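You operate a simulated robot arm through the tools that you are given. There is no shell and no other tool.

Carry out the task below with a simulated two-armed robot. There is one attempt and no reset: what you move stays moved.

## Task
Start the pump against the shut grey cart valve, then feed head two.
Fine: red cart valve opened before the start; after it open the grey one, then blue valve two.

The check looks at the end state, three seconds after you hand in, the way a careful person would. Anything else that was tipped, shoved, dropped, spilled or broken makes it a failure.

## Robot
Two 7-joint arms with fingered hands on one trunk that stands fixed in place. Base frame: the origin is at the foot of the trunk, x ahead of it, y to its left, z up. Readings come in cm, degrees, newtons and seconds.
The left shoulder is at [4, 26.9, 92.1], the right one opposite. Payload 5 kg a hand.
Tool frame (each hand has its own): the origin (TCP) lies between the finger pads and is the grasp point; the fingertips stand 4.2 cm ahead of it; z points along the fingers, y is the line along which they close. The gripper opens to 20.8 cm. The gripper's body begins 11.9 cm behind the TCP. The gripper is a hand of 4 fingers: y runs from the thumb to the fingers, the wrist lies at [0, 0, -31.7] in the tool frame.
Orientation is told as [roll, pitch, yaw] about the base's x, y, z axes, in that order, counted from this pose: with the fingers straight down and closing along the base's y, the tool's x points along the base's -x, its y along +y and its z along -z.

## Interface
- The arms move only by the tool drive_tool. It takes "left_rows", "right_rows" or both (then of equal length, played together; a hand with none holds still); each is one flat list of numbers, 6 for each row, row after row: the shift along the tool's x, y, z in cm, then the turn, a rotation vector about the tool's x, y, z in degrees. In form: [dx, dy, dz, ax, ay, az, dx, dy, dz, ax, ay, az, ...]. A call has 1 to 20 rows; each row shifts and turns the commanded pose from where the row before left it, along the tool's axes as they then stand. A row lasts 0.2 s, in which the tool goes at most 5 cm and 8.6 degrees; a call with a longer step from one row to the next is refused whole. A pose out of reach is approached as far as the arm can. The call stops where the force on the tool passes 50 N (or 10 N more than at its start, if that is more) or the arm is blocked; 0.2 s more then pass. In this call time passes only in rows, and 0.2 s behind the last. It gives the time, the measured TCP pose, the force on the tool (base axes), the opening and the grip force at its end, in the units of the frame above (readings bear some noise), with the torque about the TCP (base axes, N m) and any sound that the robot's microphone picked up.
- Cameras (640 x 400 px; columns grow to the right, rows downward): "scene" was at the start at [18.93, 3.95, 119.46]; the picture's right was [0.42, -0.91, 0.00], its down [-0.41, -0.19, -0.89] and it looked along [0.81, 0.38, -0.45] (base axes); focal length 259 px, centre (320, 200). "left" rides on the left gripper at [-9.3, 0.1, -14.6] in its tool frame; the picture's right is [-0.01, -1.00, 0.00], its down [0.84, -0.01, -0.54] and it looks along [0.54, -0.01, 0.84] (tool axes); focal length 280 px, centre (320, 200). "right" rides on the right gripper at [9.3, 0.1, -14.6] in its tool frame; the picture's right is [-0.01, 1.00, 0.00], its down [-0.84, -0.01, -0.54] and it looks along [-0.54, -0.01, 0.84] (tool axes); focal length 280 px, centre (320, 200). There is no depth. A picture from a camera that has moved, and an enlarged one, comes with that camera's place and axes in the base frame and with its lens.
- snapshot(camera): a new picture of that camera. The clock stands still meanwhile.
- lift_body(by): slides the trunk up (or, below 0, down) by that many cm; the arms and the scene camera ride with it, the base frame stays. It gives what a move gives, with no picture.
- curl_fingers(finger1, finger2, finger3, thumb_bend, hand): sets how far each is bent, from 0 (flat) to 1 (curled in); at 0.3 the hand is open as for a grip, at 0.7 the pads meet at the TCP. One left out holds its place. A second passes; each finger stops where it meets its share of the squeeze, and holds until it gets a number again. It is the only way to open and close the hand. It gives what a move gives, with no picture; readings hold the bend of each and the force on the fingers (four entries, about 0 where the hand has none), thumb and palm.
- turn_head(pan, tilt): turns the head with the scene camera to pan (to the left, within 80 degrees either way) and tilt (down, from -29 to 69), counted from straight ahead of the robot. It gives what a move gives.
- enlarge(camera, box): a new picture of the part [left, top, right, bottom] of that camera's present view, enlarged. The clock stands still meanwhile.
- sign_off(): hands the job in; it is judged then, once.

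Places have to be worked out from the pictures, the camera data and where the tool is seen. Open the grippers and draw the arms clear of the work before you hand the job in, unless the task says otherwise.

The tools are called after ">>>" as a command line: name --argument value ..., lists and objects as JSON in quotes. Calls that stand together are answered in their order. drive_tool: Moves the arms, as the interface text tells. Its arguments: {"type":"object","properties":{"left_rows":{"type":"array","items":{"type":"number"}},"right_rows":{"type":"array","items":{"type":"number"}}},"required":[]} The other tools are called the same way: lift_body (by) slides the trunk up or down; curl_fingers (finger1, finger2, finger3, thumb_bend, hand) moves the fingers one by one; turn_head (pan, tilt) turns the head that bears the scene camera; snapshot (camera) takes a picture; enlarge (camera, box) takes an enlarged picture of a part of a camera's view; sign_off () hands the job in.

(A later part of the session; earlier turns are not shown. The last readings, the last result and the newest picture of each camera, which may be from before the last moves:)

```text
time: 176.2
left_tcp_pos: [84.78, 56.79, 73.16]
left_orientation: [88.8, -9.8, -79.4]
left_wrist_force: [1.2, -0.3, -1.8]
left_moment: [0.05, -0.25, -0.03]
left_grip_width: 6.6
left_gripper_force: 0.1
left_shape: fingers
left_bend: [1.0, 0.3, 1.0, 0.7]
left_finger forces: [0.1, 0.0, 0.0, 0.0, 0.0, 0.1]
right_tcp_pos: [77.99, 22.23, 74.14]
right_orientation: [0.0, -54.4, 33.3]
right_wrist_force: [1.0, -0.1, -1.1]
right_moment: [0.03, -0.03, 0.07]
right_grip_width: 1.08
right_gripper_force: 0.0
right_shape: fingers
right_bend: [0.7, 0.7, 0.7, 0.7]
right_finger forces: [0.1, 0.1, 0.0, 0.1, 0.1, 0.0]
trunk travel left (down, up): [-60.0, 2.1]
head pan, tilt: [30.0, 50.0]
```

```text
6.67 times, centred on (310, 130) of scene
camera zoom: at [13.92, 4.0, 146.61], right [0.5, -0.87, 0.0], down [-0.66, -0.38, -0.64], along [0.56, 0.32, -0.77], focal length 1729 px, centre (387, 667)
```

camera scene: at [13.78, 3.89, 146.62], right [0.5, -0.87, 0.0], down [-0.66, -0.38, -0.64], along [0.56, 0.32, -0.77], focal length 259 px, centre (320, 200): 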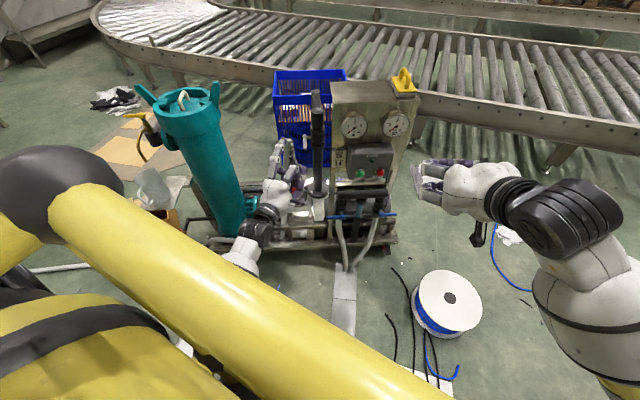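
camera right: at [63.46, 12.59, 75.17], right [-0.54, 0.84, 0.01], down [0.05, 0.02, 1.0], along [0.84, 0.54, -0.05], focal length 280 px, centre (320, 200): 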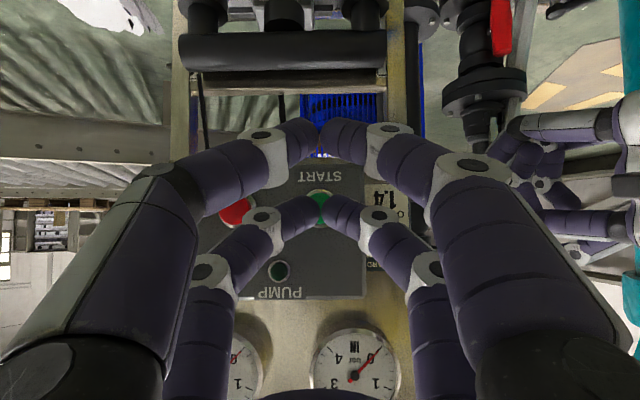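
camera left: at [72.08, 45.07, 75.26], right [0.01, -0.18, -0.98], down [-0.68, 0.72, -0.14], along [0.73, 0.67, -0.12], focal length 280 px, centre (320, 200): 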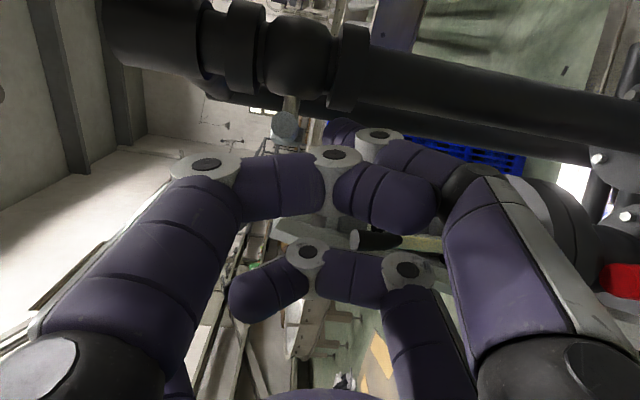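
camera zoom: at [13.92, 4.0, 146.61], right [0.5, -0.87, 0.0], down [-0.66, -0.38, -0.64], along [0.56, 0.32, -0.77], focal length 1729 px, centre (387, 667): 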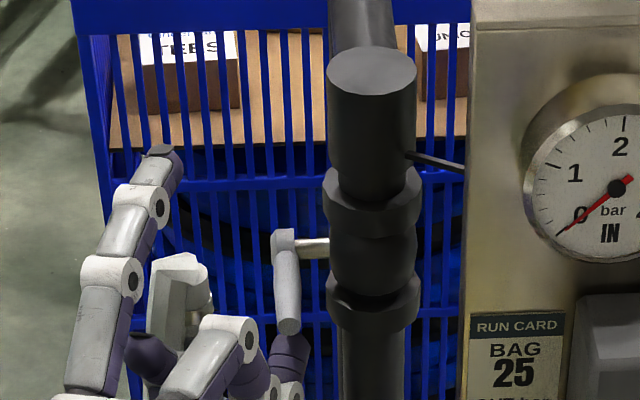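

Thumb is directly below the grey handle; the small vent lever is clear. Everything is ready: red open, grey shut. I press START with the right fingertips, gently.

>>> drive_tool --right_rows '[-1.75, 0, 2.44, 0, 0, 0, -0.35, 0, 0.49, 0, 0, 0, -0.35, 0, 0.49, 0, 0, 0]'

>>> enlarge --camera "scene" --box '[320, 100, 416, 200]'

>>> snapshot --camera "right"

```text
time: 177.0
left_tcp_pos: [84.6, 56.54, 73.56]
left_orientation: [89.0, -9.8, -79.4]
left_wrist_force: [-0.5, 0.3, 0.5]
left_moment: [-0.01, 0.01, -0.01]
left_grip_width: 6.58
left_gripper_force: 0.0
left_shape: fingers
left_bend: [1.0, 0.3, 1.0, 0.7]
left_finger forces: [0.1, 0.1, 0.0, 0.1, 0.0, 0.1]
right_tcp_pos: [81.13, 24.33, 74.19]
right_orientation: [0.1, -55.0, 33.0]
right_wrist_force: [-26.9, -19.4, -0.9]
right_moment: [0.1, -0.16, -0.12]
right_grip_width: 1.07
right_gripper_force: 17.3
right_shape: fingers
right_bend: [0.7, 0.71, 0.71, 0.7]
right_finger forces: [0.0, 15.0, 19.7, 0.1, 0.0, 0.0]
trunk travel left (down, up): [-60.0, 2.1]
head pan, tilt: [30.0, 50.0]
heard: click
```

```text
4.00 times, centred on (368, 150) of scene
camera zoom: at [13.61, 3.79, 146.65], right [0.5, -0.87, 0.0], down [-0.66, -0.38, -0.64], along [0.56, 0.32, -0.77], focal length 1038 px, centre (128, 400)
```

zoom: 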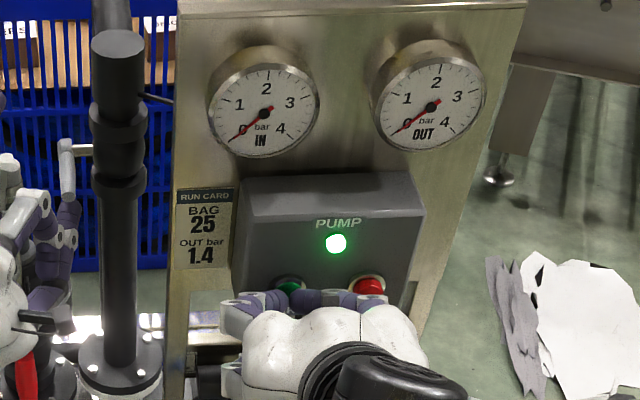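

```text
taken
camera right: at [66.61, 14.85, 74.97], right [-0.54, 0.84, 0.01], down [0.04, 0.01, 1.0], along [0.84, 0.54, -0.04], focal length 280 px, centre (320, 200)
```

right: 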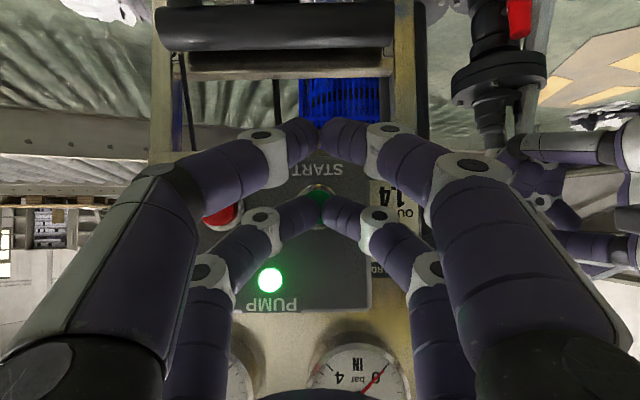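

Click heard and the PUMP lamp is lit: the pump started against the shut grey valve. Now I withdraw the right hand while lifting the grey handle with the left thumb along its arc.

>>> drive_tool --left_rows '[-0.14, 1.3, 0.16, 0, 0, 0, -0.34, 1.05, -0.39, 0, 0, 0, -0.19, 1.08, -0.02, 0, 0, 0, -0.09, 1.21, 0.25, 0, 0, 0, -0.07, 1.11, 0.25, 0, 0, 0]' --right_rows '[0.87, 0, -1.22, 0, 0, 0, 0.87, 0, -1.22, 0, 0, 0, 0.87, 0, -1.22, 0, 0, 0, 0.87, 0, -1.22, 0, 0, 0, 0, 0, 0, 0, 0, 0]'

>>> snapshot --camera "left"

>>> enlarge --camera "scene" --box '[280, 90, 400, 190]'

```text
time: 178.2
left_tcp_pos: [85.04, 56.76, 79.32]
left_orientation: [89.0, -9.7, -79.4]
left_wrist_force: [-0.4, -0.4, -1.7]
left_moment: [-0.01, 0.09, 0.01]
left_grip_width: 6.61
left_gripper_force: 0.6
left_shape: fingers
left_bend: [1.0, 0.3, 1.0, 0.69]
left_finger forces: [0.0, 0.1, 0.1, 0.1, 1.3, 0.0]
right_tcp_pos: [76.76, 21.41, 74.78]
right_orientation: [0.0, -54.2, 33.2]
right_wrist_force: [0.3, -0.5, -0.2]
right_moment: [-0.02, 0.0, 0.0]
right_grip_width: 1.09
right_gripper_force: 0.2
right_shape: fingers
right_bend: [0.7, 0.7, 0.7, 0.7]
right_finger forces: [0.1, 0.1, 0.0, 0.0, 0.0, 0.0]
right hand out of reach, approached as far as the arm can: row 4
trunk travel left (down, up): [-60.0, 2.1]
head pan, tilt: [30.0, 50.0]
```

```text
taken
camera left: at [72.36, 45.21, 81.28], right [0.02, -0.18, -0.98], down [-0.68, 0.72, -0.14], along [0.73, 0.67, -0.11], focal length 280 px, centre (320, 200)
```

left: 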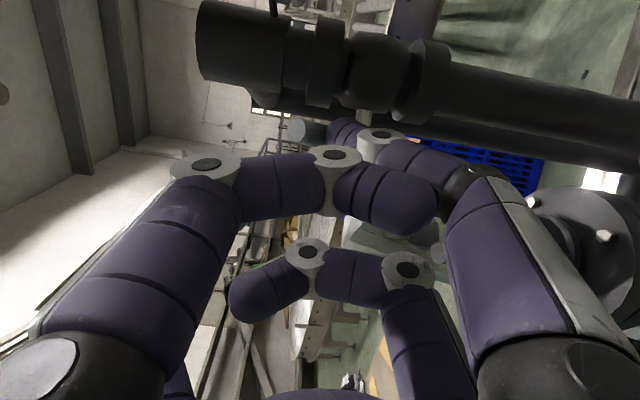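

```text
4.00 times, centred on (340, 140) of scene
camera zoom: at [13.73, 3.9, 146.63], right [0.5, -0.87, 0.0], down [-0.66, -0.38, -0.64], along [0.56, 0.32, -0.77], focal length 1038 px, centre (240, 440)
```

zoom: 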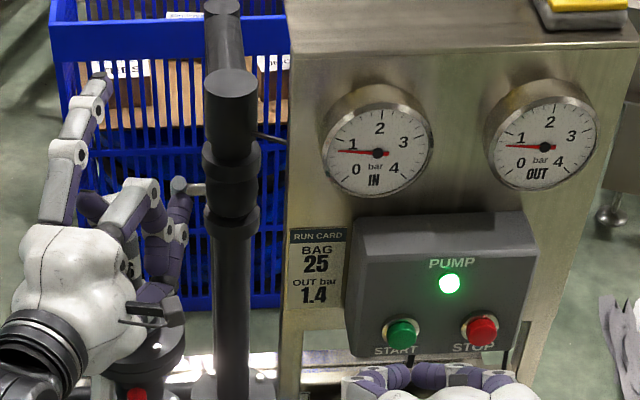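

Gauges are rising (~0.8 bar) as grey opens. I continue pushing the handle to fully upright.

>>> drive_tool --left_rows '[0.09, 1.04, 0.63, 0, 0, 0, 0.17, 0.86, 0.72, 0, 0, 0, 0.26, 0.77, 0.91, 0, 0, 0, 0.29, 0.58, 0.91, 0, 0, 0]'

>>> snapshot --camera "left"

>>> enlarge --camera "scene" --box '[280, 90, 400, 190]'

```text
time: 179.2
left_tcp_pos: [87.6, 58.5, 82.07]
left_orientation: [88.7, -9.8, -79.5]
left_wrist_force: [-28.0, -13.8, -7.0]
left_moment: [-0.02, 0.73, -1.11]
left_grip_width: 6.5
left_gripper_force: 15.6
left_shape: fingers
left_bend: [1.0, 0.3, 1.0, 0.7]
left_finger forces: [0.1, 0.0, 0.0, 0.1, 30.3, 0.0]
right_tcp_pos: [76.7, 21.33, 75.05]
right_orientation: [0.0, -54.3, 33.3]
right_wrist_force: [-0.9, -0.3, -0.5]
right_moment: [-0.01, 0.0, 0.0]
right_grip_width: 1.06
right_gripper_force: 0.2
right_shape: fingers
right_bend: [0.7, 0.7, 0.7, 0.7]
right_finger forces: [0.0, 0.0, 0.0, 0.0, 0.0, 0.0]
trunk travel left (down, up): [-60.0, 2.1]
head pan, tilt: [30.0, 50.0]
```

```text
taken
camera left: at [75.09, 46.97, 84.07], right [0.01, -0.18, -0.98], down [-0.68, 0.72, -0.14], along [0.73, 0.67, -0.12], focal length 280 px, centre (320, 200)
```

left: 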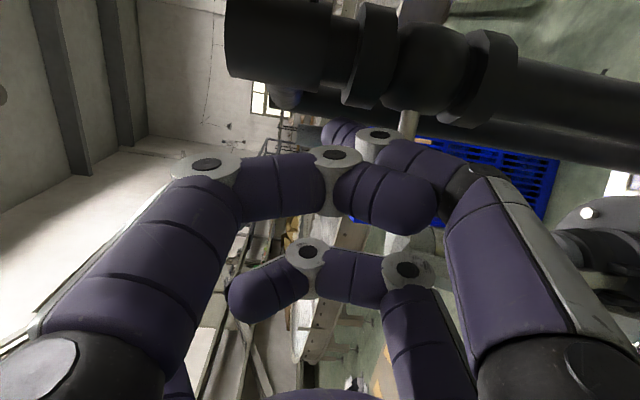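

```text
4.00 times, centred on (340, 140) of scene
camera zoom: at [13.64, 3.88, 146.63], right [0.5, -0.87, 0.0], down [-0.66, -0.38, -0.64], along [0.56, 0.32, -0.77], focal length 1038 px, centre (240, 440)
```

zoom: 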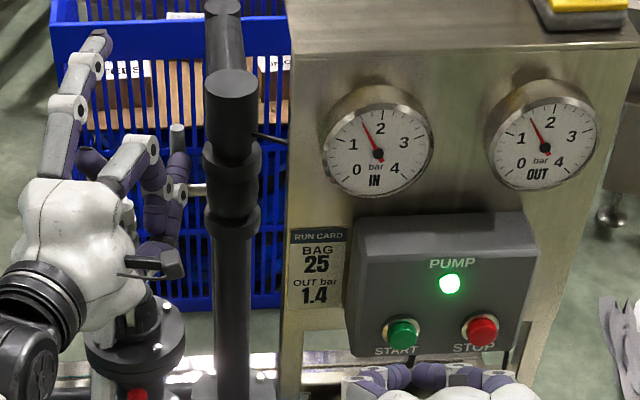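

The handle hit its open stop (31 N) and both gauges read ≈1.5 bar: grey is fully open. I withdraw the left hand straight back.

>>> drive_tool --left_rows '[-1.5, -0.33, -3.69, 0, 0, 0, -1.5, -0.33, -3.69, 0, 0, 0, -1.3, 0, -3.5, 0, 0, 0]'

>>> snapshot --camera "left"

>>> enlarge --camera "scene" --box '[280, 90, 400, 190]'

```text
time: 180.0
left_tcp_pos: [77.93, 52.42, 82.59]
left_orientation: [89.0, -9.7, -79.3]
left_wrist_force: [0.4, -0.7, 0.6]
left_moment: [0.03, 0.07, -0.04]
left_grip_width: 6.61
left_gripper_force: 0.1
left_shape: fingers
left_bend: [1.0, 0.3, 1.0, 0.7]
left_finger forces: [0.0, 0.1, 0.1, 0.0, 0.0, 0.0]
right_tcp_pos: [76.7, 21.49, 74.83]
right_orientation: [-0.1, -54.4, 33.1]
right_wrist_force: [0.3, 0.8, -0.1]
right_moment: [0.0, 0.06, 0.0]
right_grip_width: 1.07
right_gripper_force: 0.0
right_shape: fingers
right_bend: [0.7, 0.7, 0.7, 0.7]
right_finger forces: [0.0, 0.1, 0.1, 0.1, 0.0, 0.1]
trunk travel left (down, up): [-60.0, 2.1]
head pan, tilt: [30.0, 50.0]
```

```text
taken
camera left: at [65.39, 40.85, 84.5], right [0.02, -0.18, -0.98], down [-0.68, 0.72, -0.14], along [0.73, 0.67, -0.11], focal length 280 px, centre (320, 200)
```

left: 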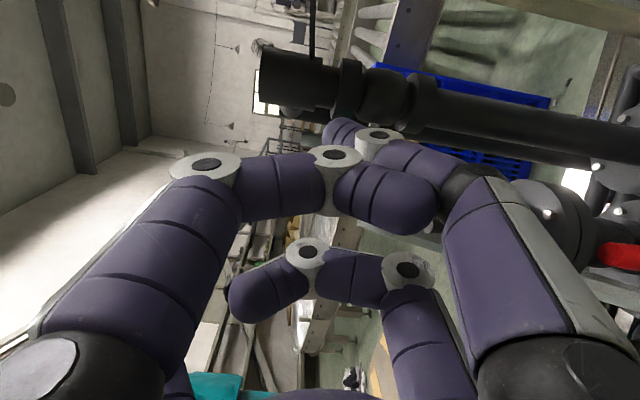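

```text
4.00 times, centred on (340, 140) of scene
camera zoom: at [13.81, 3.96, 146.63], right [0.5, -0.87, 0.0], down [-0.66, -0.38, -0.64], along [0.56, 0.32, -0.77], focal length 1038 px, centre (240, 440)
```

zoom: 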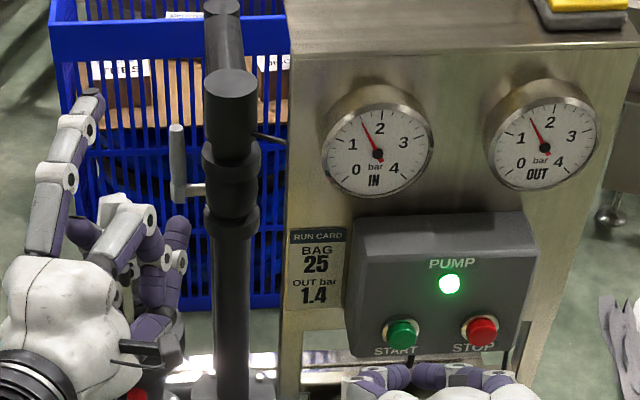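

The grey handle is now parallel to its pipe (fully open), pump running. For better reach to blue valve two I lower the trunk 18 cm; both hands are in free air in front of the cart.

>>> lift_body --by -18

>>> snapshot --camera "scene"

>>> snapshot --camera "right"

```text
time: 182.0
left_tcp_pos: [78.07, 52.4, 64.71]
left_orientation: [88.9, -9.7, -79.3]
left_wrist_force: [0.1, 0.0, 0.4]
left_moment: [-0.01, 0.02, 0.0]
left_grip_width: 6.59
left_gripper_force: 0.1
left_shape: fingers
left_bend: [1.0, 0.3, 1.0, 0.7]
left_finger forces: [0.1, 0.1, 0.0, 0.0, 0.1, 0.1]
right_tcp_pos: [76.35, 21.35, 55.4]
right_orientation: [1.1, -53.4, 32.3]
right_wrist_force: [0.0, 0.3, 0.1]
right_moment: [-0.02, 0.02, 0.0]
right_grip_width: 1.05
right_gripper_force: 0.1
right_shape: fingers
right_bend: [0.7, 0.7, 0.7, 0.7]
right_finger forces: [0.0, 0.0, 0.1, 0.1, 0.1, 0.0]
trunk travel left (down, up): [-42.0, 20.1]
head pan, tilt: [30.0, 50.0]
```

```text
taken
camera scene: at [14.61, 3.91, 128.51], right [0.5, -0.87, 0.0], down [-0.66, -0.38, -0.64], along [0.56, 0.32, -0.77], focal length 259 px, centre (320, 200)
```

scene: 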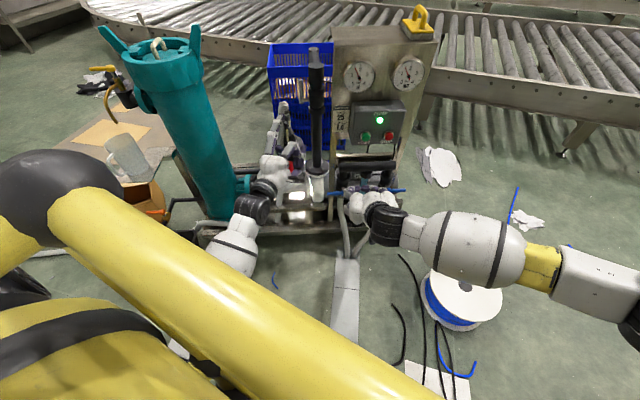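

```text
taken
camera right: at [61.86, 11.93, 56.72], right [-0.54, 0.84, 0.02], down [0.07, 0.02, 1.0], along [0.84, 0.54, -0.07], focal length 280 px, centre (320, 200)
```

right: 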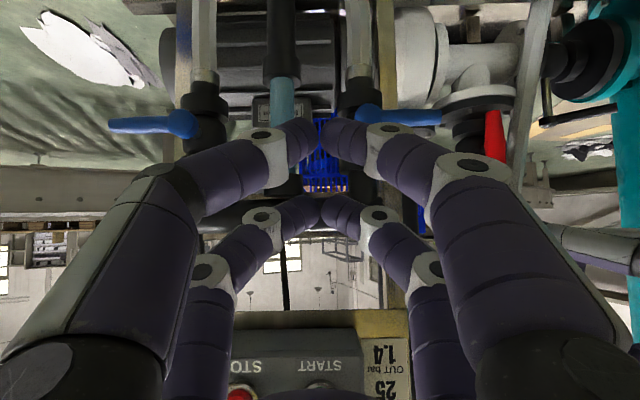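

Blue two (right one, handle pointing right) is visible. I move the right hand back and right, then down, to approach beneath the outer end of its handle.

>>> drive_tool --right_rows '[0.6, -4.2, -0.8, 0, 0, 0, 0.6, -4.2, -0.8, 0, 0, 0, 0.6, -4.2, -0.8, 0, 0, 0, 0.6, -4.2, -0.8, 0, 0, 0, 0.6, -4.2, -0.8, 0, 0, 0, 3.59, 0, 2.66, 0, 0, 0, 3.59, 0, 2.66, 0, 0, 0, 3.59, 0, 2.66, 0, 0, 0]'

>>> snapshot --camera "right"

>>> snapshot --camera "scene"

```text
time: 183.8
left_tcp_pos: [77.97, 52.52, 64.42]
left_orientation: [89.0, -9.6, -79.3]
left_wrist_force: [0.4, 0.4, -0.3]
left_moment: [0.01, -0.1, -0.08]
left_grip_width: 6.61
left_gripper_force: 0.1
left_shape: fingers
left_bend: [1.0, 0.3, 1.0, 0.7]
left_finger forces: [0.0, 0.0, 0.0, 0.0, 0.0, 0.0]
right_tcp_pos: [83.63, 1.23, 41.76]
right_orientation: [1.2, -53.3, 32.3]
right_wrist_force: [1.3, -0.2, 2.3]
right_moment: [-0.16, 0.3, 0.1]
right_grip_width: 1.09
right_gripper_force: 0.0
right_shape: fingers
right_bend: [0.7, 0.7, 0.7, 0.7]
right_finger forces: [0.0, 0.0, 0.0, 0.0, 0.0, 0.1]
trunk travel left (down, up): [-42.0, 20.1]
head pan, tilt: [30.0, 50.0]
```

```text
taken
camera right: at [69.15, -8.31, 43.03], right [-0.54, 0.84, 0.02], down [0.07, 0.02, 1.0], along [0.84, 0.54, -0.07], focal length 280 px, centre (320, 200)
```

right: 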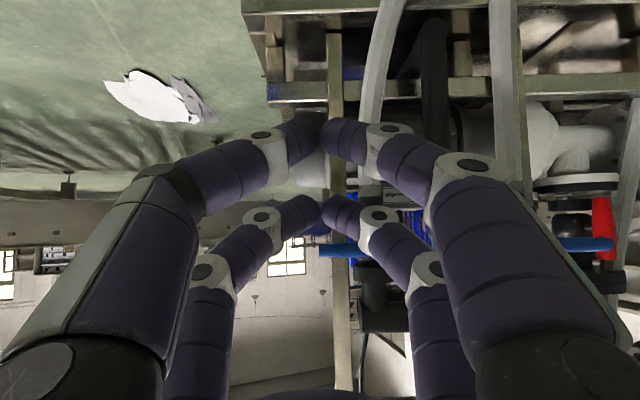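

```text
taken
camera scene: at [14.63, 3.94, 128.47], right [0.5, -0.87, 0.0], down [-0.66, -0.38, -0.64], along [0.56, 0.32, -0.77], focal length 259 px, centre (320, 200)
```

scene: 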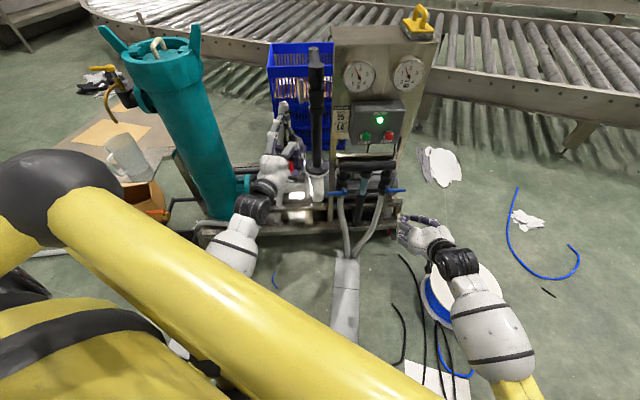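

The handle's end is right above and ahead of the upper fingertips as planned. I advance 12 cm so the fingertips are under the handle.

>>> drive_tool --right_rows '[-2.43, -0.1, 3.26, 0, 0, 0, -2.43, -0.1, 3.26, 0, 0, 0, -2.43, -0.1, 3.26, 0, 0, 0]'

>>> snapshot --camera "right"

>>> enlarge --camera "scene" --box '[330, 160, 430, 240]'

```text
time: 184.6
left_tcp_pos: [77.99, 52.49, 64.54]
left_orientation: [89.0, -9.6, -79.3]
left_wrist_force: [-0.8, 0.9, 2.2]
left_moment: [-0.01, 0.12, 0.01]
left_grip_width: 6.58
left_gripper_force: 0.1
left_shape: fingers
left_bend: [1.0, 0.3, 1.0, 0.7]
left_finger forces: [0.0, 0.0, 0.0, 0.0, 0.1, 0.0]
right_tcp_pos: [93.8, 7.61, 41.62]
right_orientation: [1.2, -53.4, 32.4]
right_wrist_force: [-0.7, 0.1, -0.9]
right_moment: [0.11, -0.17, 0.0]
right_grip_width: 1.07
right_gripper_force: 0.0
right_shape: fingers
right_bend: [0.7, 0.7, 0.7, 0.7]
right_finger forces: [0.1, 0.0, 0.0, 0.1, 0.0, 0.0]
trunk travel left (down, up): [-42.0, 20.1]
head pan, tilt: [30.0, 50.0]
```

```text
taken
camera right: at [79.42, -1.9, 42.98], right [-0.54, 0.84, 0.02], down [0.07, 0.02, 1.0], along [0.84, 0.54, -0.07], focal length 280 px, centre (320, 200)
```

right: 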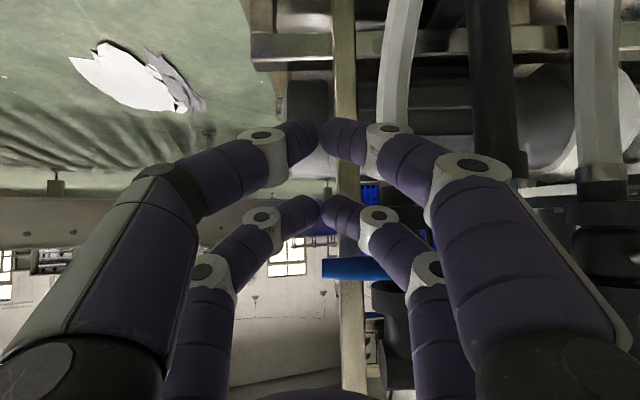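

```text
5.00 times, centred on (380, 200) of scene
camera zoom: at [14.56, 3.87, 128.5], right [0.5, -0.87, 0.0], down [-0.66, -0.38, -0.64], along [0.56, 0.32, -0.77], focal length 1297 px, centre (20, 200)
```

zoom: 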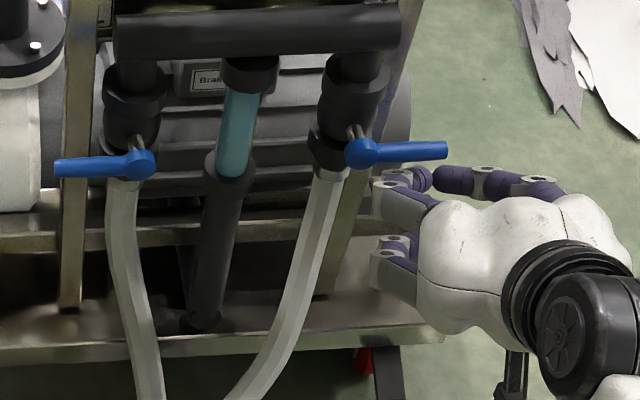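

The fingertips are just below the outer end of the blue-two handle. I lift along its arc, first third, and check.

>>> drive_tool --right_rows '[-1.2, 0, -0.9, 0, 0, 0, -0.96, -0.1, -0.72, 0, 0, 0, -0.88, -0.3, -0.66, 0, 0, 0, -0.88, -0.1, -0.66, 0, 0, 0]'

>>> snapshot --camera "right"

>>> enlarge --camera "scene" --box '[330, 160, 430, 240]'

```text
time: 185.5
left_tcp_pos: [78.05, 52.47, 64.52]
left_orientation: [88.9, -9.6, -79.3]
left_wrist_force: [0.8, -0.1, 0.7]
left_moment: [-0.03, 0.06, 0.01]
left_grip_width: 6.59
left_gripper_force: 0.1
left_shape: fingers
left_bend: [1.0, 0.3, 1.0, 0.7]
left_finger forces: [0.0, 0.1, 0.0, 0.1, 0.0, 0.1]
right_tcp_pos: [93.45, 6.76, 43.92]
right_orientation: [1.0, -51.8, 32.4]
right_wrist_force: [-6.2, -1.2, -9.3]
right_moment: [-0.33, 0.06, 0.28]
right_grip_width: 1.06
right_gripper_force: 5.9
right_shape: fingers
right_bend: [0.7, 0.69, 0.7, 0.7]
right_finger forces: [0.0, 11.0, 0.0, 0.0, 0.1, 0.0]
trunk travel left (down, up): [-42.0, 20.1]
head pan, tilt: [30.0, 50.0]
stopped in row 4 (right hand): the force on the tool passed its limit at 56 N (the readings are from after the stop); the commanded pose is now the measured one
```

```text
taken
camera right: at [79.06, -2.71, 45.71], right [-0.54, 0.84, 0.02], down [0.09, 0.03, 0.99], along [0.84, 0.54, -0.1], focal length 280 px, centre (320, 200)
```

right: 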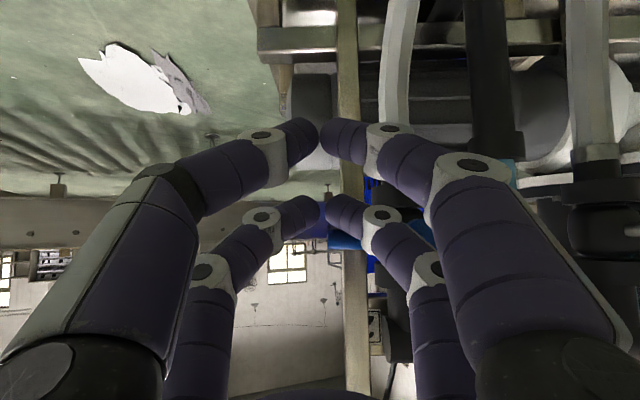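

```text
5.00 times, centred on (380, 200) of scene
camera zoom: at [14.68, 3.91, 128.53], right [0.5, -0.87, 0.0], down [-0.66, -0.38, -0.64], along [0.56, 0.32, -0.77], focal length 1297 px, centre (20, 200)
```

zoom: 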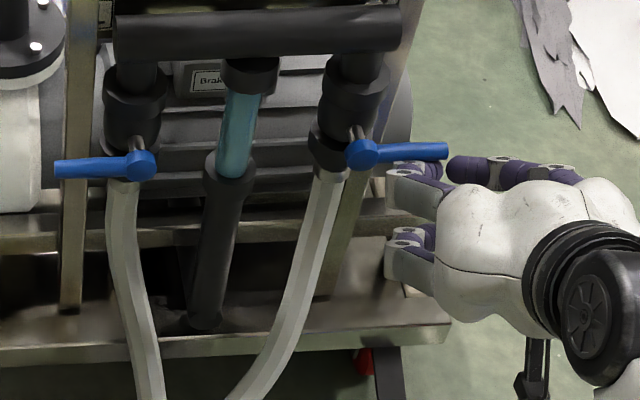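

The handle won't go up (56 N): that's its closed stop, so blue two opens downward instead. I release, back out, and come in above the handle.

>>> drive_tool --right_rows '[1.18, 0, 0.93, 0, 0, 0, 2.47, 0, -3.14, 0, 0, 0, 2.47, 0, -3.14, 0, 0, 0, -3.14, 0.2, -2.47, 0, 0, 0, -3.14, 0.2, -2.47, 0, 0, 0]'

>>> snapshot --camera "right"

>>> enlarge --camera "scene" --box '[330, 40, 430, 220]'

```text
time: 186.7
left_tcp_pos: [78.06, 52.49, 64.62]
left_orientation: [89.0, -9.8, -79.3]
left_wrist_force: [-0.5, 0.1, 1.0]
left_moment: [-0.04, 0.02, -0.04]
left_grip_width: 6.6
left_gripper_force: 0.1
left_shape: fingers
left_bend: [1.0, 0.3, 1.0, 0.7]
left_finger forces: [0.1, 0.0, 0.0, 0.0, 0.1, 0.0]
right_tcp_pos: [86.61, 2.88, 50.88]
right_orientation: [1.1, -52.2, 32.4]
right_wrist_force: [-0.6, 0.5, -2.1]
right_moment: [0.04, -0.17, -0.05]
right_grip_width: 1.06
right_gripper_force: 0.0
right_shape: fingers
right_bend: [0.7, 0.7, 0.7, 0.7]
right_finger forces: [0.0, 0.0, 0.1, 0.0, 0.0, 0.0]
trunk travel left (down, up): [-42.0, 20.1]
head pan, tilt: [30.0, 50.0]
```

```text
taken
camera right: at [72.19, -6.69, 52.6], right [-0.54, 0.84, 0.02], down [0.09, 0.03, 1.0], along [0.84, 0.54, -0.09], focal length 280 px, centre (320, 200)
```

right: 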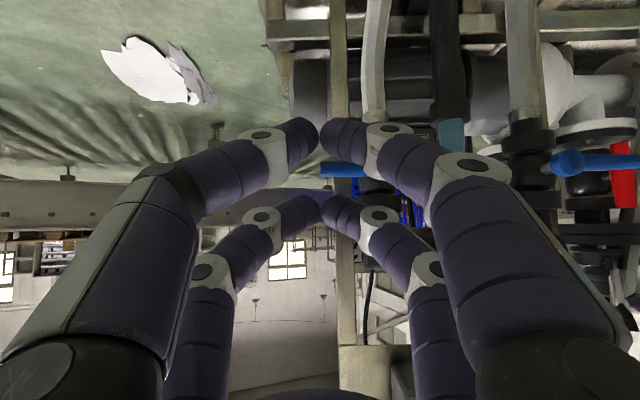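

```text
2.22 times, centred on (380, 130) of scene
camera zoom: at [14.6, 3.92, 128.5], right [0.5, -0.87, 0.0], down [-0.66, -0.38, -0.64], along [0.56, 0.32, -0.77], focal length 576 px, centre (187, 356)
```

zoom: 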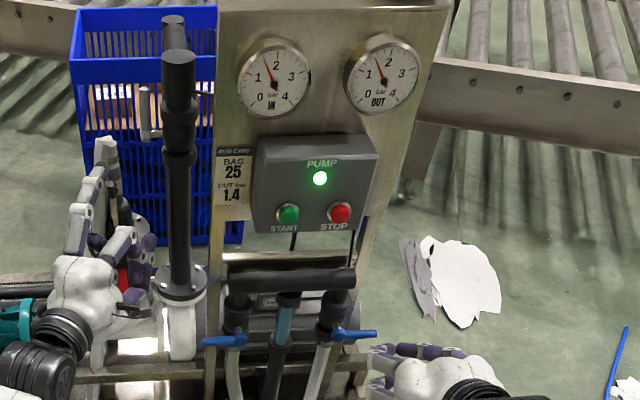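

I'm above the handle level now. I advance 8.7 cm so the fingertips are over the outer end of the handle, then push down gently.

>>> drive_tool --right_rows '[-2.67, 0, 3.44, 0, 0, 0, -2.67, 0, 3.44, 0, 0, 0]'

>>> drive_tool --right_rows '[0.95, 0, 0.74, 0, 0, 0, 0.83, 0, 0.64, 0, 0, 0, 0.87, -0.2, 0.67, 0, 0, 0, 0.87, -0.2, 0.67, 0, 0, 0]'

>>> snapshot --camera "right"

>>> enlarge --camera "scene" --box '[330, 150, 430, 230]'

```text
time: 187.3
left_tcp_pos: [77.99, 52.5, 64.64]
left_orientation: [89.0, -9.8, -79.3]
left_wrist_force: [-0.5, -0.5, 0.9]
left_moment: [-0.04, 0.12, -0.08]
left_grip_width: 6.58
left_gripper_force: 0.1
left_shape: fingers
left_bend: [1.0, 0.3, 1.0, 0.7]
left_finger forces: [0.0, 0.0, 0.0, 0.0, 0.0, 0.0]
right_tcp_pos: [93.95, 7.59, 50.83]
right_orientation: [0.9, -52.2, 32.4]
right_wrist_force: [-0.5, -0.3, -0.1]
right_moment: [0.05, -0.14, -0.03]
right_grip_width: 1.06
right_gripper_force: 0.1
right_shape: fingers
right_bend: [0.7, 0.7, 0.7, 0.7]
right_finger forces: [0.1, 0.0, 0.0, 0.0, 0.0, 0.0]
trunk travel left (down, up): [-42.0, 20.1]
head pan, tilt: [30.0, 50.0]
```

```text
time: 188.3
left_tcp_pos: [78.02, 52.55, 64.68]
left_orientation: [88.9, -9.7, -79.4]
left_wrist_force: [-0.3, -0.4, 0.3]
left_moment: [-0.01, -0.01, 0.0]
left_grip_width: 6.58
left_gripper_force: 0.0
left_shape: fingers
left_bend: [1.0, 0.3, 1.0, 0.7]
left_finger forces: [0.0, 0.0, 0.0, 0.1, 0.0, 0.0]
right_tcp_pos: [94.16, 7.22, 46.23]
right_orientation: [1.0, -52.1, 32.5]
right_wrist_force: [0.4, 0.4, -0.5]
right_moment: [0.05, -0.02, 0.02]
right_grip_width: 1.05
right_gripper_force: 0.0
right_shape: fingers
right_bend: [0.7, 0.7, 0.7, 0.7]
right_finger forces: [0.0, 0.1, 0.1, 0.1, 0.0, 0.0]
trunk travel left (down, up): [-42.0, 20.1]
head pan, tilt: [30.0, 50.0]
```

```text
taken
camera right: at [79.74, -2.23, 47.96], right [-0.54, 0.84, 0.02], down [0.09, 0.03, 1.0], along [0.84, 0.54, -0.09], focal length 280 px, centre (320, 200)
```

right: 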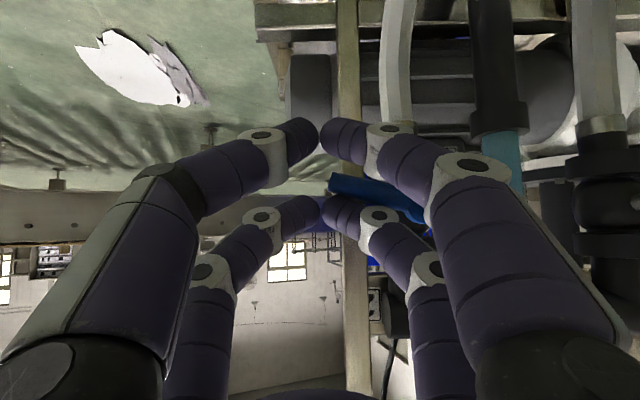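

```text
5.00 times, centred on (380, 190) of scene
camera zoom: at [14.63, 3.92, 128.48], right [0.5, -0.87, 0.0], down [-0.66, -0.38, -0.64], along [0.56, 0.32, -0.77], focal length 1297 px, centre (20, 250)
```

zoom: 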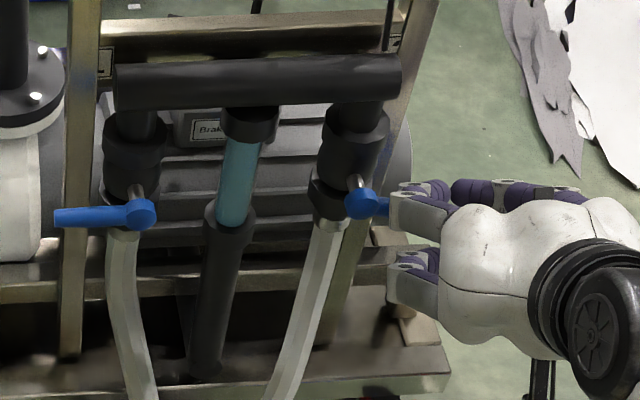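

The handle is turning downward with almost no force. I continue the arc.

>>> drive_tool --right_rows '[0.91, 0.2, 0.7, 0, 0, 0, 0.91, 0.3, 0.7, 0, 0, 0, 0.79, 0.6, 0.61, 0, 0, 0, 0.71, 0.7, 0.55, 0, 0, 0]'

>>> snapshot --camera "right"

>>> enlarge --camera "scene" --box '[330, 150, 430, 230]'

```text
time: 189.3
left_tcp_pos: [78.01, 52.54, 64.45]
left_orientation: [88.8, -9.7, -79.2]
left_wrist_force: [-0.1, -0.5, -0.1]
left_moment: [0.0, 0.02, 0.01]
left_grip_width: 6.59
left_gripper_force: 0.0
left_shape: fingers
left_bend: [1.0, 0.3, 1.0, 0.7]
left_finger forces: [0.1, 0.0, 0.0, 0.0, 0.0, 0.1]
right_tcp_pos: [93.09, 8.55, 41.95]
right_orientation: [0.8, -52.0, 32.4]
right_wrist_force: [-0.7, -3.9, -0.7]
right_moment: [0.02, -0.01, -0.02]
right_grip_width: 1.06
right_gripper_force: 2.1
right_shape: fingers
right_bend: [0.7, 0.7, 0.7, 0.7]
right_finger forces: [0.0, 4.2, 0.0, 0.1, 0.0, 0.0]
trunk travel left (down, up): [-42.0, 20.1]
head pan, tilt: [30.0, 50.0]
```

```text
taken
camera right: at [78.67, -0.86, 43.66], right [-0.54, 0.84, 0.02], down [0.09, 0.03, 1.0], along [0.84, 0.54, -0.09], focal length 280 px, centre (320, 200)
```

right: 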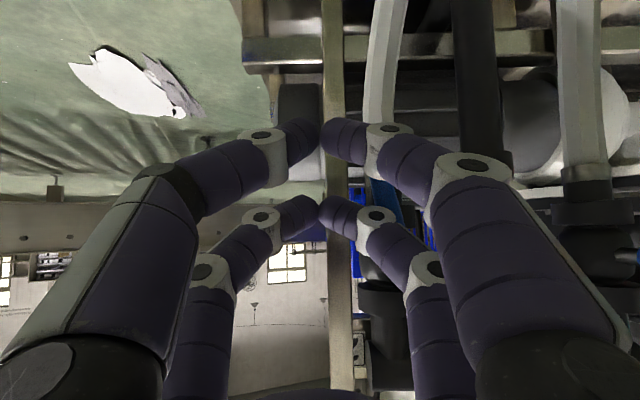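

```text
5.00 times, centred on (380, 190) of scene
camera zoom: at [14.63, 3.91, 128.48], right [0.5, -0.87, 0.0], down [-0.66, -0.38, -0.64], along [0.56, 0.32, -0.77], focal length 1297 px, centre (20, 250)
```

zoom: 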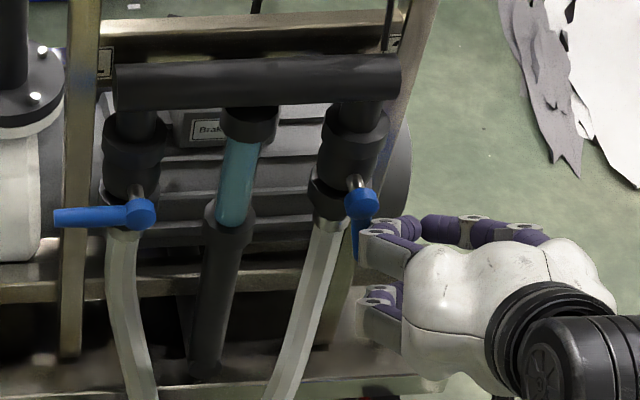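

The handle is now mostly pointing down (~70°). I finish the last part until it meets its stop.

>>> drive_tool --right_rows '[0.5, 0.9, 0.4, 0, 0, 0, 0.4, 1.0, 0.3, 0, 0, 0, 0.1, 0.5, 0.08, 0, 0, 0]'

>>> snapshot --camera "right"

>>> enlarge --camera "scene" --box '[330, 150, 430, 230]'

>>> enlarge --camera "scene" --box '[330, 40, 430, 120]'

```text
time: 190.1
left_tcp_pos: [78.06, 52.37, 64.48]
left_orientation: [89.0, -9.7, -79.5]
left_wrist_force: [0.3, 0.3, -0.5]
left_moment: [-0.02, 0.01, -0.02]
left_grip_width: 6.58
left_gripper_force: 0.1
left_shape: fingers
left_bend: [1.0, 0.3, 1.0, 0.7]
left_finger forces: [0.0, 0.0, 0.1, 0.0, 0.0, 0.0]
right_tcp_pos: [92.05, 10.4, 41.01]
right_orientation: [1.0, -52.1, 32.3]
right_wrist_force: [-3.6, -26.7, 6.3]
right_moment: [0.83, -0.13, -0.04]
right_grip_width: 1.08
right_gripper_force: 13.0
right_shape: fingers
right_bend: [0.7, 0.72, 0.66, 0.7]
right_finger forces: [0.1, 26.0, 0.0, 0.0, 0.1, 0.0]
trunk travel left (down, up): [-42.0, 20.1]
head pan, tilt: [30.0, 50.0]
```

```text
taken
camera right: at [77.47, 0.97, 42.58], right [-0.54, 0.84, 0.02], down [0.09, 0.03, 1.0], along [0.84, 0.54, -0.09], focal length 280 px, centre (320, 200)
```

right: 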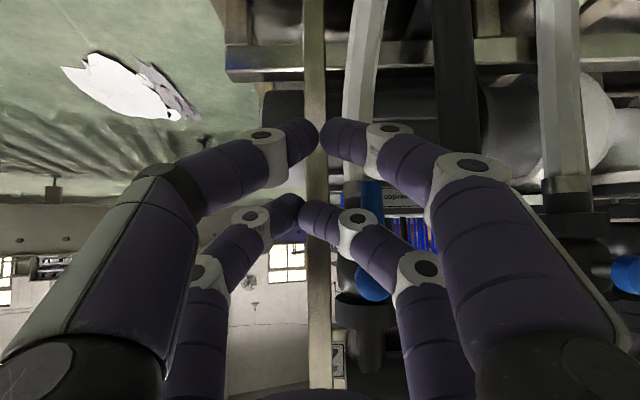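

```text
5.00 times, centred on (380, 190) of scene
camera zoom: at [14.59, 3.85, 128.5], right [0.5, -0.87, 0.0], down [-0.66, -0.38, -0.64], along [0.56, 0.32, -0.77], focal length 1297 px, centre (20, 250)
```

zoom: 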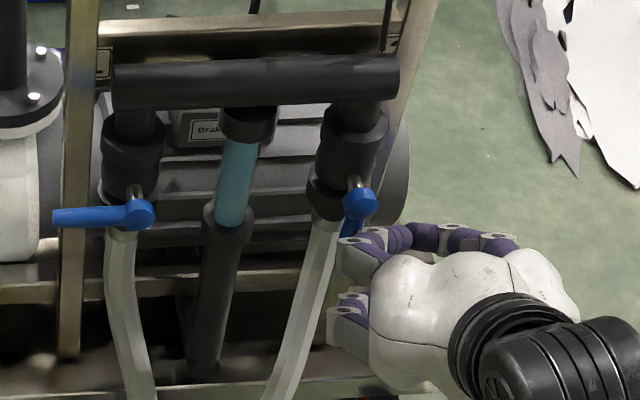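

```text
5.00 times, centred on (380, 80) of scene
camera zoom: at [14.59, 3.85, 128.5], right [0.5, -0.87, 0.0], down [-0.66, -0.38, -0.64], along [0.56, 0.32, -0.77], focal length 1297 px, centre (20, 800)
```

zoom: 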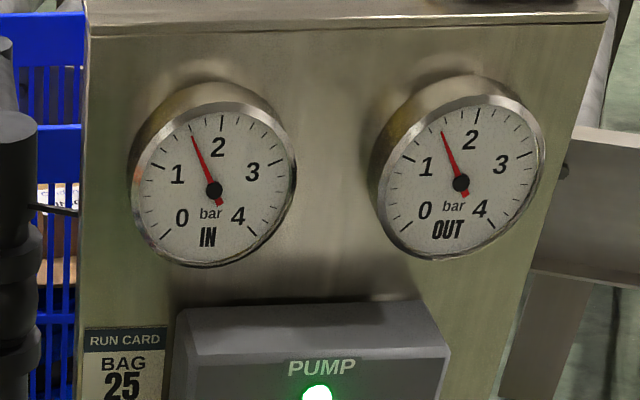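

Blue two hit its stop pointing straight down (27 N): it's open. I release sideways and back the right hand out.

>>> drive_tool --right_rows '[0, -1.5, 0, 0, 0, 0, 0, -1.5, 0, 0, 0, 0, 2.6, 0, -3.3, 0, 0, 0, 2.6, 0, -3.3, 0, 0, 0, 2.6, 0, -3.3, 0, 0, 0]'

>>> snapshot --camera "right"

>>> enlarge --camera "scene" --box '[320, 40, 430, 230]'

>>> enlarge --camera "scene" --box '[330, 40, 430, 120]'

```text
time: 191.3
left_tcp_pos: [78.04, 52.51, 64.49]
left_orientation: [88.9, -9.7, -79.3]
left_wrist_force: [0.0, 0.0, -1.9]
left_moment: [0.05, -0.12, -0.06]
left_grip_width: 6.62
left_gripper_force: 0.1
left_shape: fingers
left_bend: [1.0, 0.3, 1.0, 0.7]
left_finger forces: [0.0, 0.0, 0.0, 0.0, 0.0, 0.1]
right_tcp_pos: [82.82, 0.93, 40.36]
right_orientation: [1.2, -52.2, 32.4]
right_wrist_force: [2.1, 1.3, 2.2]
right_moment: [-0.22, 0.31, 0.0]
right_grip_width: 1.06
right_gripper_force: 0.0
right_shape: fingers
right_bend: [0.7, 0.7, 0.7, 0.7]
right_finger forces: [0.0, 0.1, 0.0, 0.0, 0.1, 0.1]
right hand out of reach, approached as far as the arm can: row 5
trunk travel left (down, up): [-42.0, 20.1]
head pan, tilt: [30.0, 50.0]
```

```text
taken
camera right: at [68.43, -8.57, 41.96], right [-0.54, 0.84, 0.03], down [0.09, 0.03, 1.0], along [0.83, 0.54, -0.09], focal length 280 px, centre (320, 200)
```

right: 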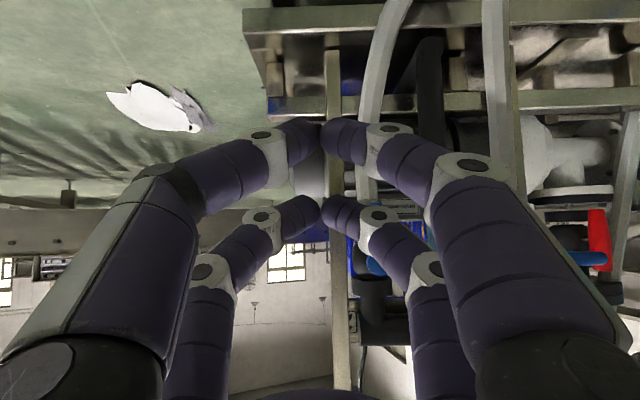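

```text
2.11 times, centred on (375, 135) of scene
camera zoom: at [14.72, 3.96, 128.47], right [0.5, -0.87, 0.0], down [-0.66, -0.38, -0.64], along [0.56, 0.32, -0.77], focal length 546 px, centre (204, 337)
```

zoom: 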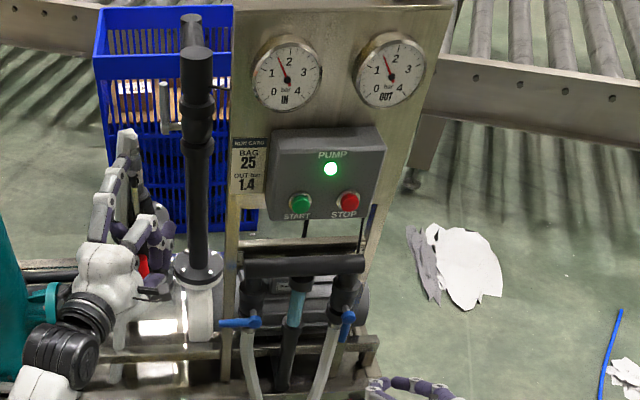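

```text
5.00 times, centred on (380, 80) of scene
camera zoom: at [14.72, 3.96, 128.47], right [0.5, -0.87, 0.0], down [-0.66, -0.38, -0.64], along [0.56, 0.32, -0.77], focal length 1297 px, centre (20, 800)
```

zoom: 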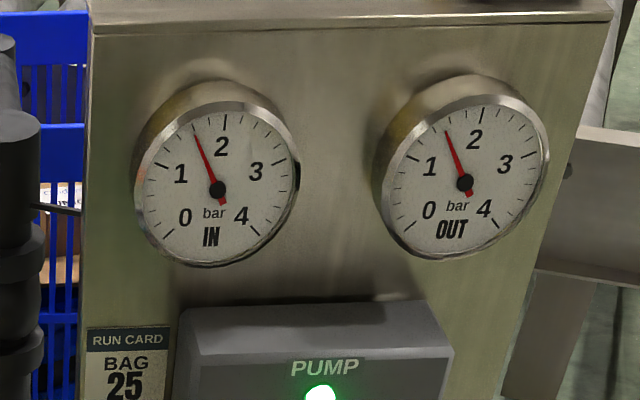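

Blue two's handle now points straight down (open), blue one is untouched, pump lamp lit. I draw both hands away: right hand up and outward, left hand back.

>>> drive_tool --left_rows '[-1.0, -0.2, -2.5, 0, 0, 0, -1.0, -0.2, -2.5, 0, 0, 0, 0, 0, 0, 0, 0, 0, 0, 0, 0, 0, 0, 0, 0, 0, 0, 0, 0, 0, 0, 0, 0, 0, 0, 0, 0, 0, 0, 0, 0, 0, 0, 0, 0, 0, 0, 0]' --right_rows '[-2.9, -2.0, -2.3, 0, 0, 0, -2.9, -2.0, -2.3, 0, 0, 0, -2.9, -2.0, -2.3, 0, 0, 0, -2.9, -2.0, -2.3, 0, 0, 0, -2.9, -2.0, -2.3, 0, 0, 0, -2.9, -2.0, -2.3, 0, 0, 0, -2.9, -1.0, -2.3, 0, 0, 0, -2.9, -1.0, -2.3, 0, 0, 0]'

>>> snapshot --camera "scene"

>>> enlarge --camera "scene" --box '[330, 40, 430, 120]'

```text
time: 193.1
left_tcp_pos: [73.43, 49.58, 64.47]
left_orientation: [89.0, -9.7, -79.3]
left_wrist_force: [-1.1, -1.1, -0.6]
left_moment: [0.0, 0.0, -0.02]
left_grip_width: 6.61
left_gripper_force: 0.0
left_shape: fingers
left_bend: [1.0, 0.3, 1.0, 0.7]
left_finger forces: [0.0, 0.1, 0.0, 0.0, 0.0, 0.0]
right_tcp_pos: [90.39, -11.43, 69.76]
right_orientation: [1.1, -52.1, 32.4]
right_wrist_force: [-0.9, -0.7, -1.2]
right_moment: [0.07, -0.13, -0.06]
right_grip_width: 1.04
right_gripper_force: 0.0
right_shape: fingers
right_bend: [0.7, 0.7, 0.7, 0.7]
right_finger forces: [0.0, 0.0, 0.0, 0.1, 0.0, 0.1]
trunk travel left (down, up): [-42.0, 20.1]
head pan, tilt: [30.0, 50.0]
```

```text
taken
camera scene: at [14.61, 3.92, 128.49], right [0.5, -0.87, 0.0], down [-0.66, -0.38, -0.64], along [0.56, 0.32, -0.77], focal length 259 px, centre (320, 200)
```

scene: 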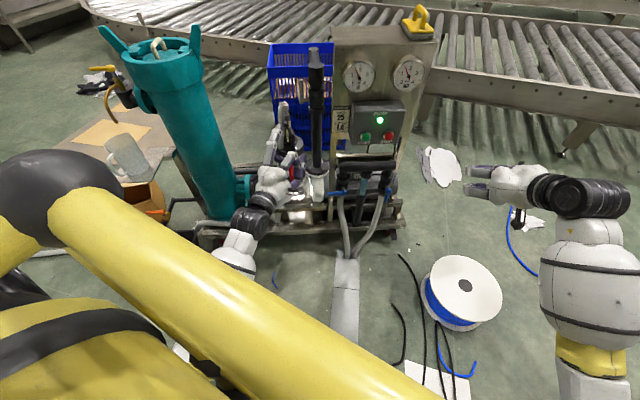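

```text
5.00 times, centred on (380, 80) of scene
camera zoom: at [14.61, 3.92, 128.49], right [0.5, -0.87, 0.0], down [-0.66, -0.38, -0.64], along [0.56, 0.32, -0.77], focal length 1297 px, centre (20, 800)
```

zoom: 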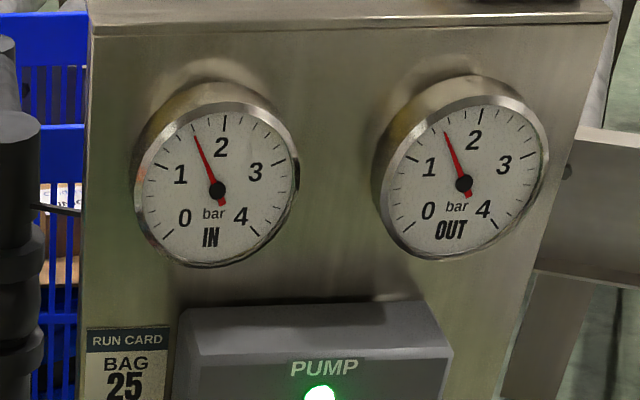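

Steady readings. I zoom in to read the OUT gauge precisely against the run card.

>>> enlarge --camera "scene" --box '[390, 52, 430, 96]'

>>> enlarge --camera "scene" --box '[340, 56, 380, 96]'

>>> enlarge --camera "scene" --box '[320, 150, 410, 260]'

>>> enlarge --camera "scene" --box '[200, 90, 340, 230]'

```text
9.09 times, centred on (410, 74) of scene
camera zoom: at [14.61, 3.92, 128.49], right [0.5, -0.87, 0.0], down [-0.66, -0.38, -0.64], along [0.56, 0.32, -0.77], focal length 2358 px, centre (-498, 1346)
```

zoom: 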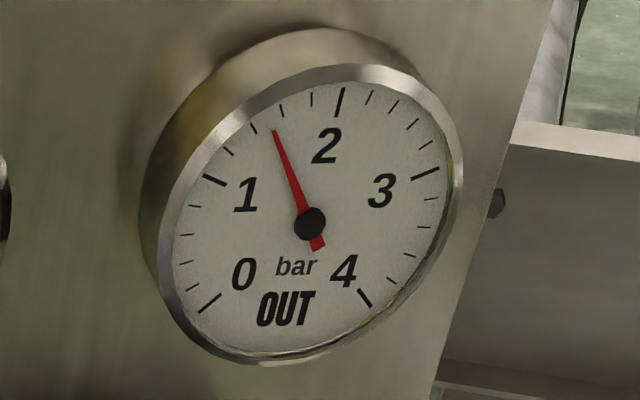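

```text
10.00 times, centred on (360, 76) of scene
camera zoom: at [14.61, 3.92, 128.49], right [0.5, -0.87, 0.0], down [-0.66, -0.38, -0.64], along [0.56, 0.32, -0.77], focal length 2594 px, centre (-80, 1440)
```

zoom: 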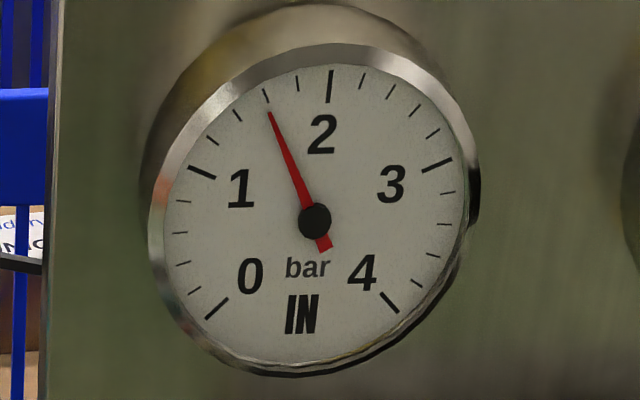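

```text
3.64 times, centred on (365, 205) of scene
camera zoom: at [14.61, 3.92, 128.49], right [0.5, -0.87, 0.0], down [-0.66, -0.38, -0.64], along [0.56, 0.32, -0.77], focal length 943 px, centre (156, 182)
```

zoom: 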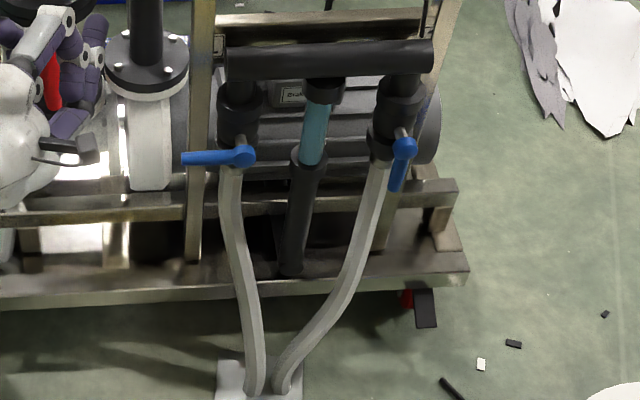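

```text
2.86 times, centred on (270, 160) of scene
camera zoom: at [14.61, 3.92, 128.49], right [0.5, -0.87, 0.0], down [-0.66, -0.38, -0.64], along [0.56, 0.32, -0.77], focal length 741 px, centre (463, 314)
```

zoom: 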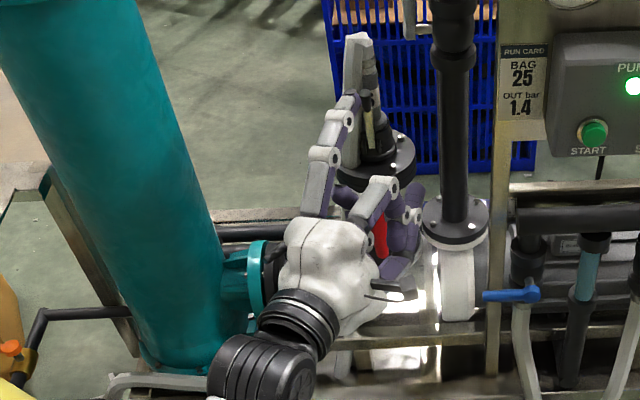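

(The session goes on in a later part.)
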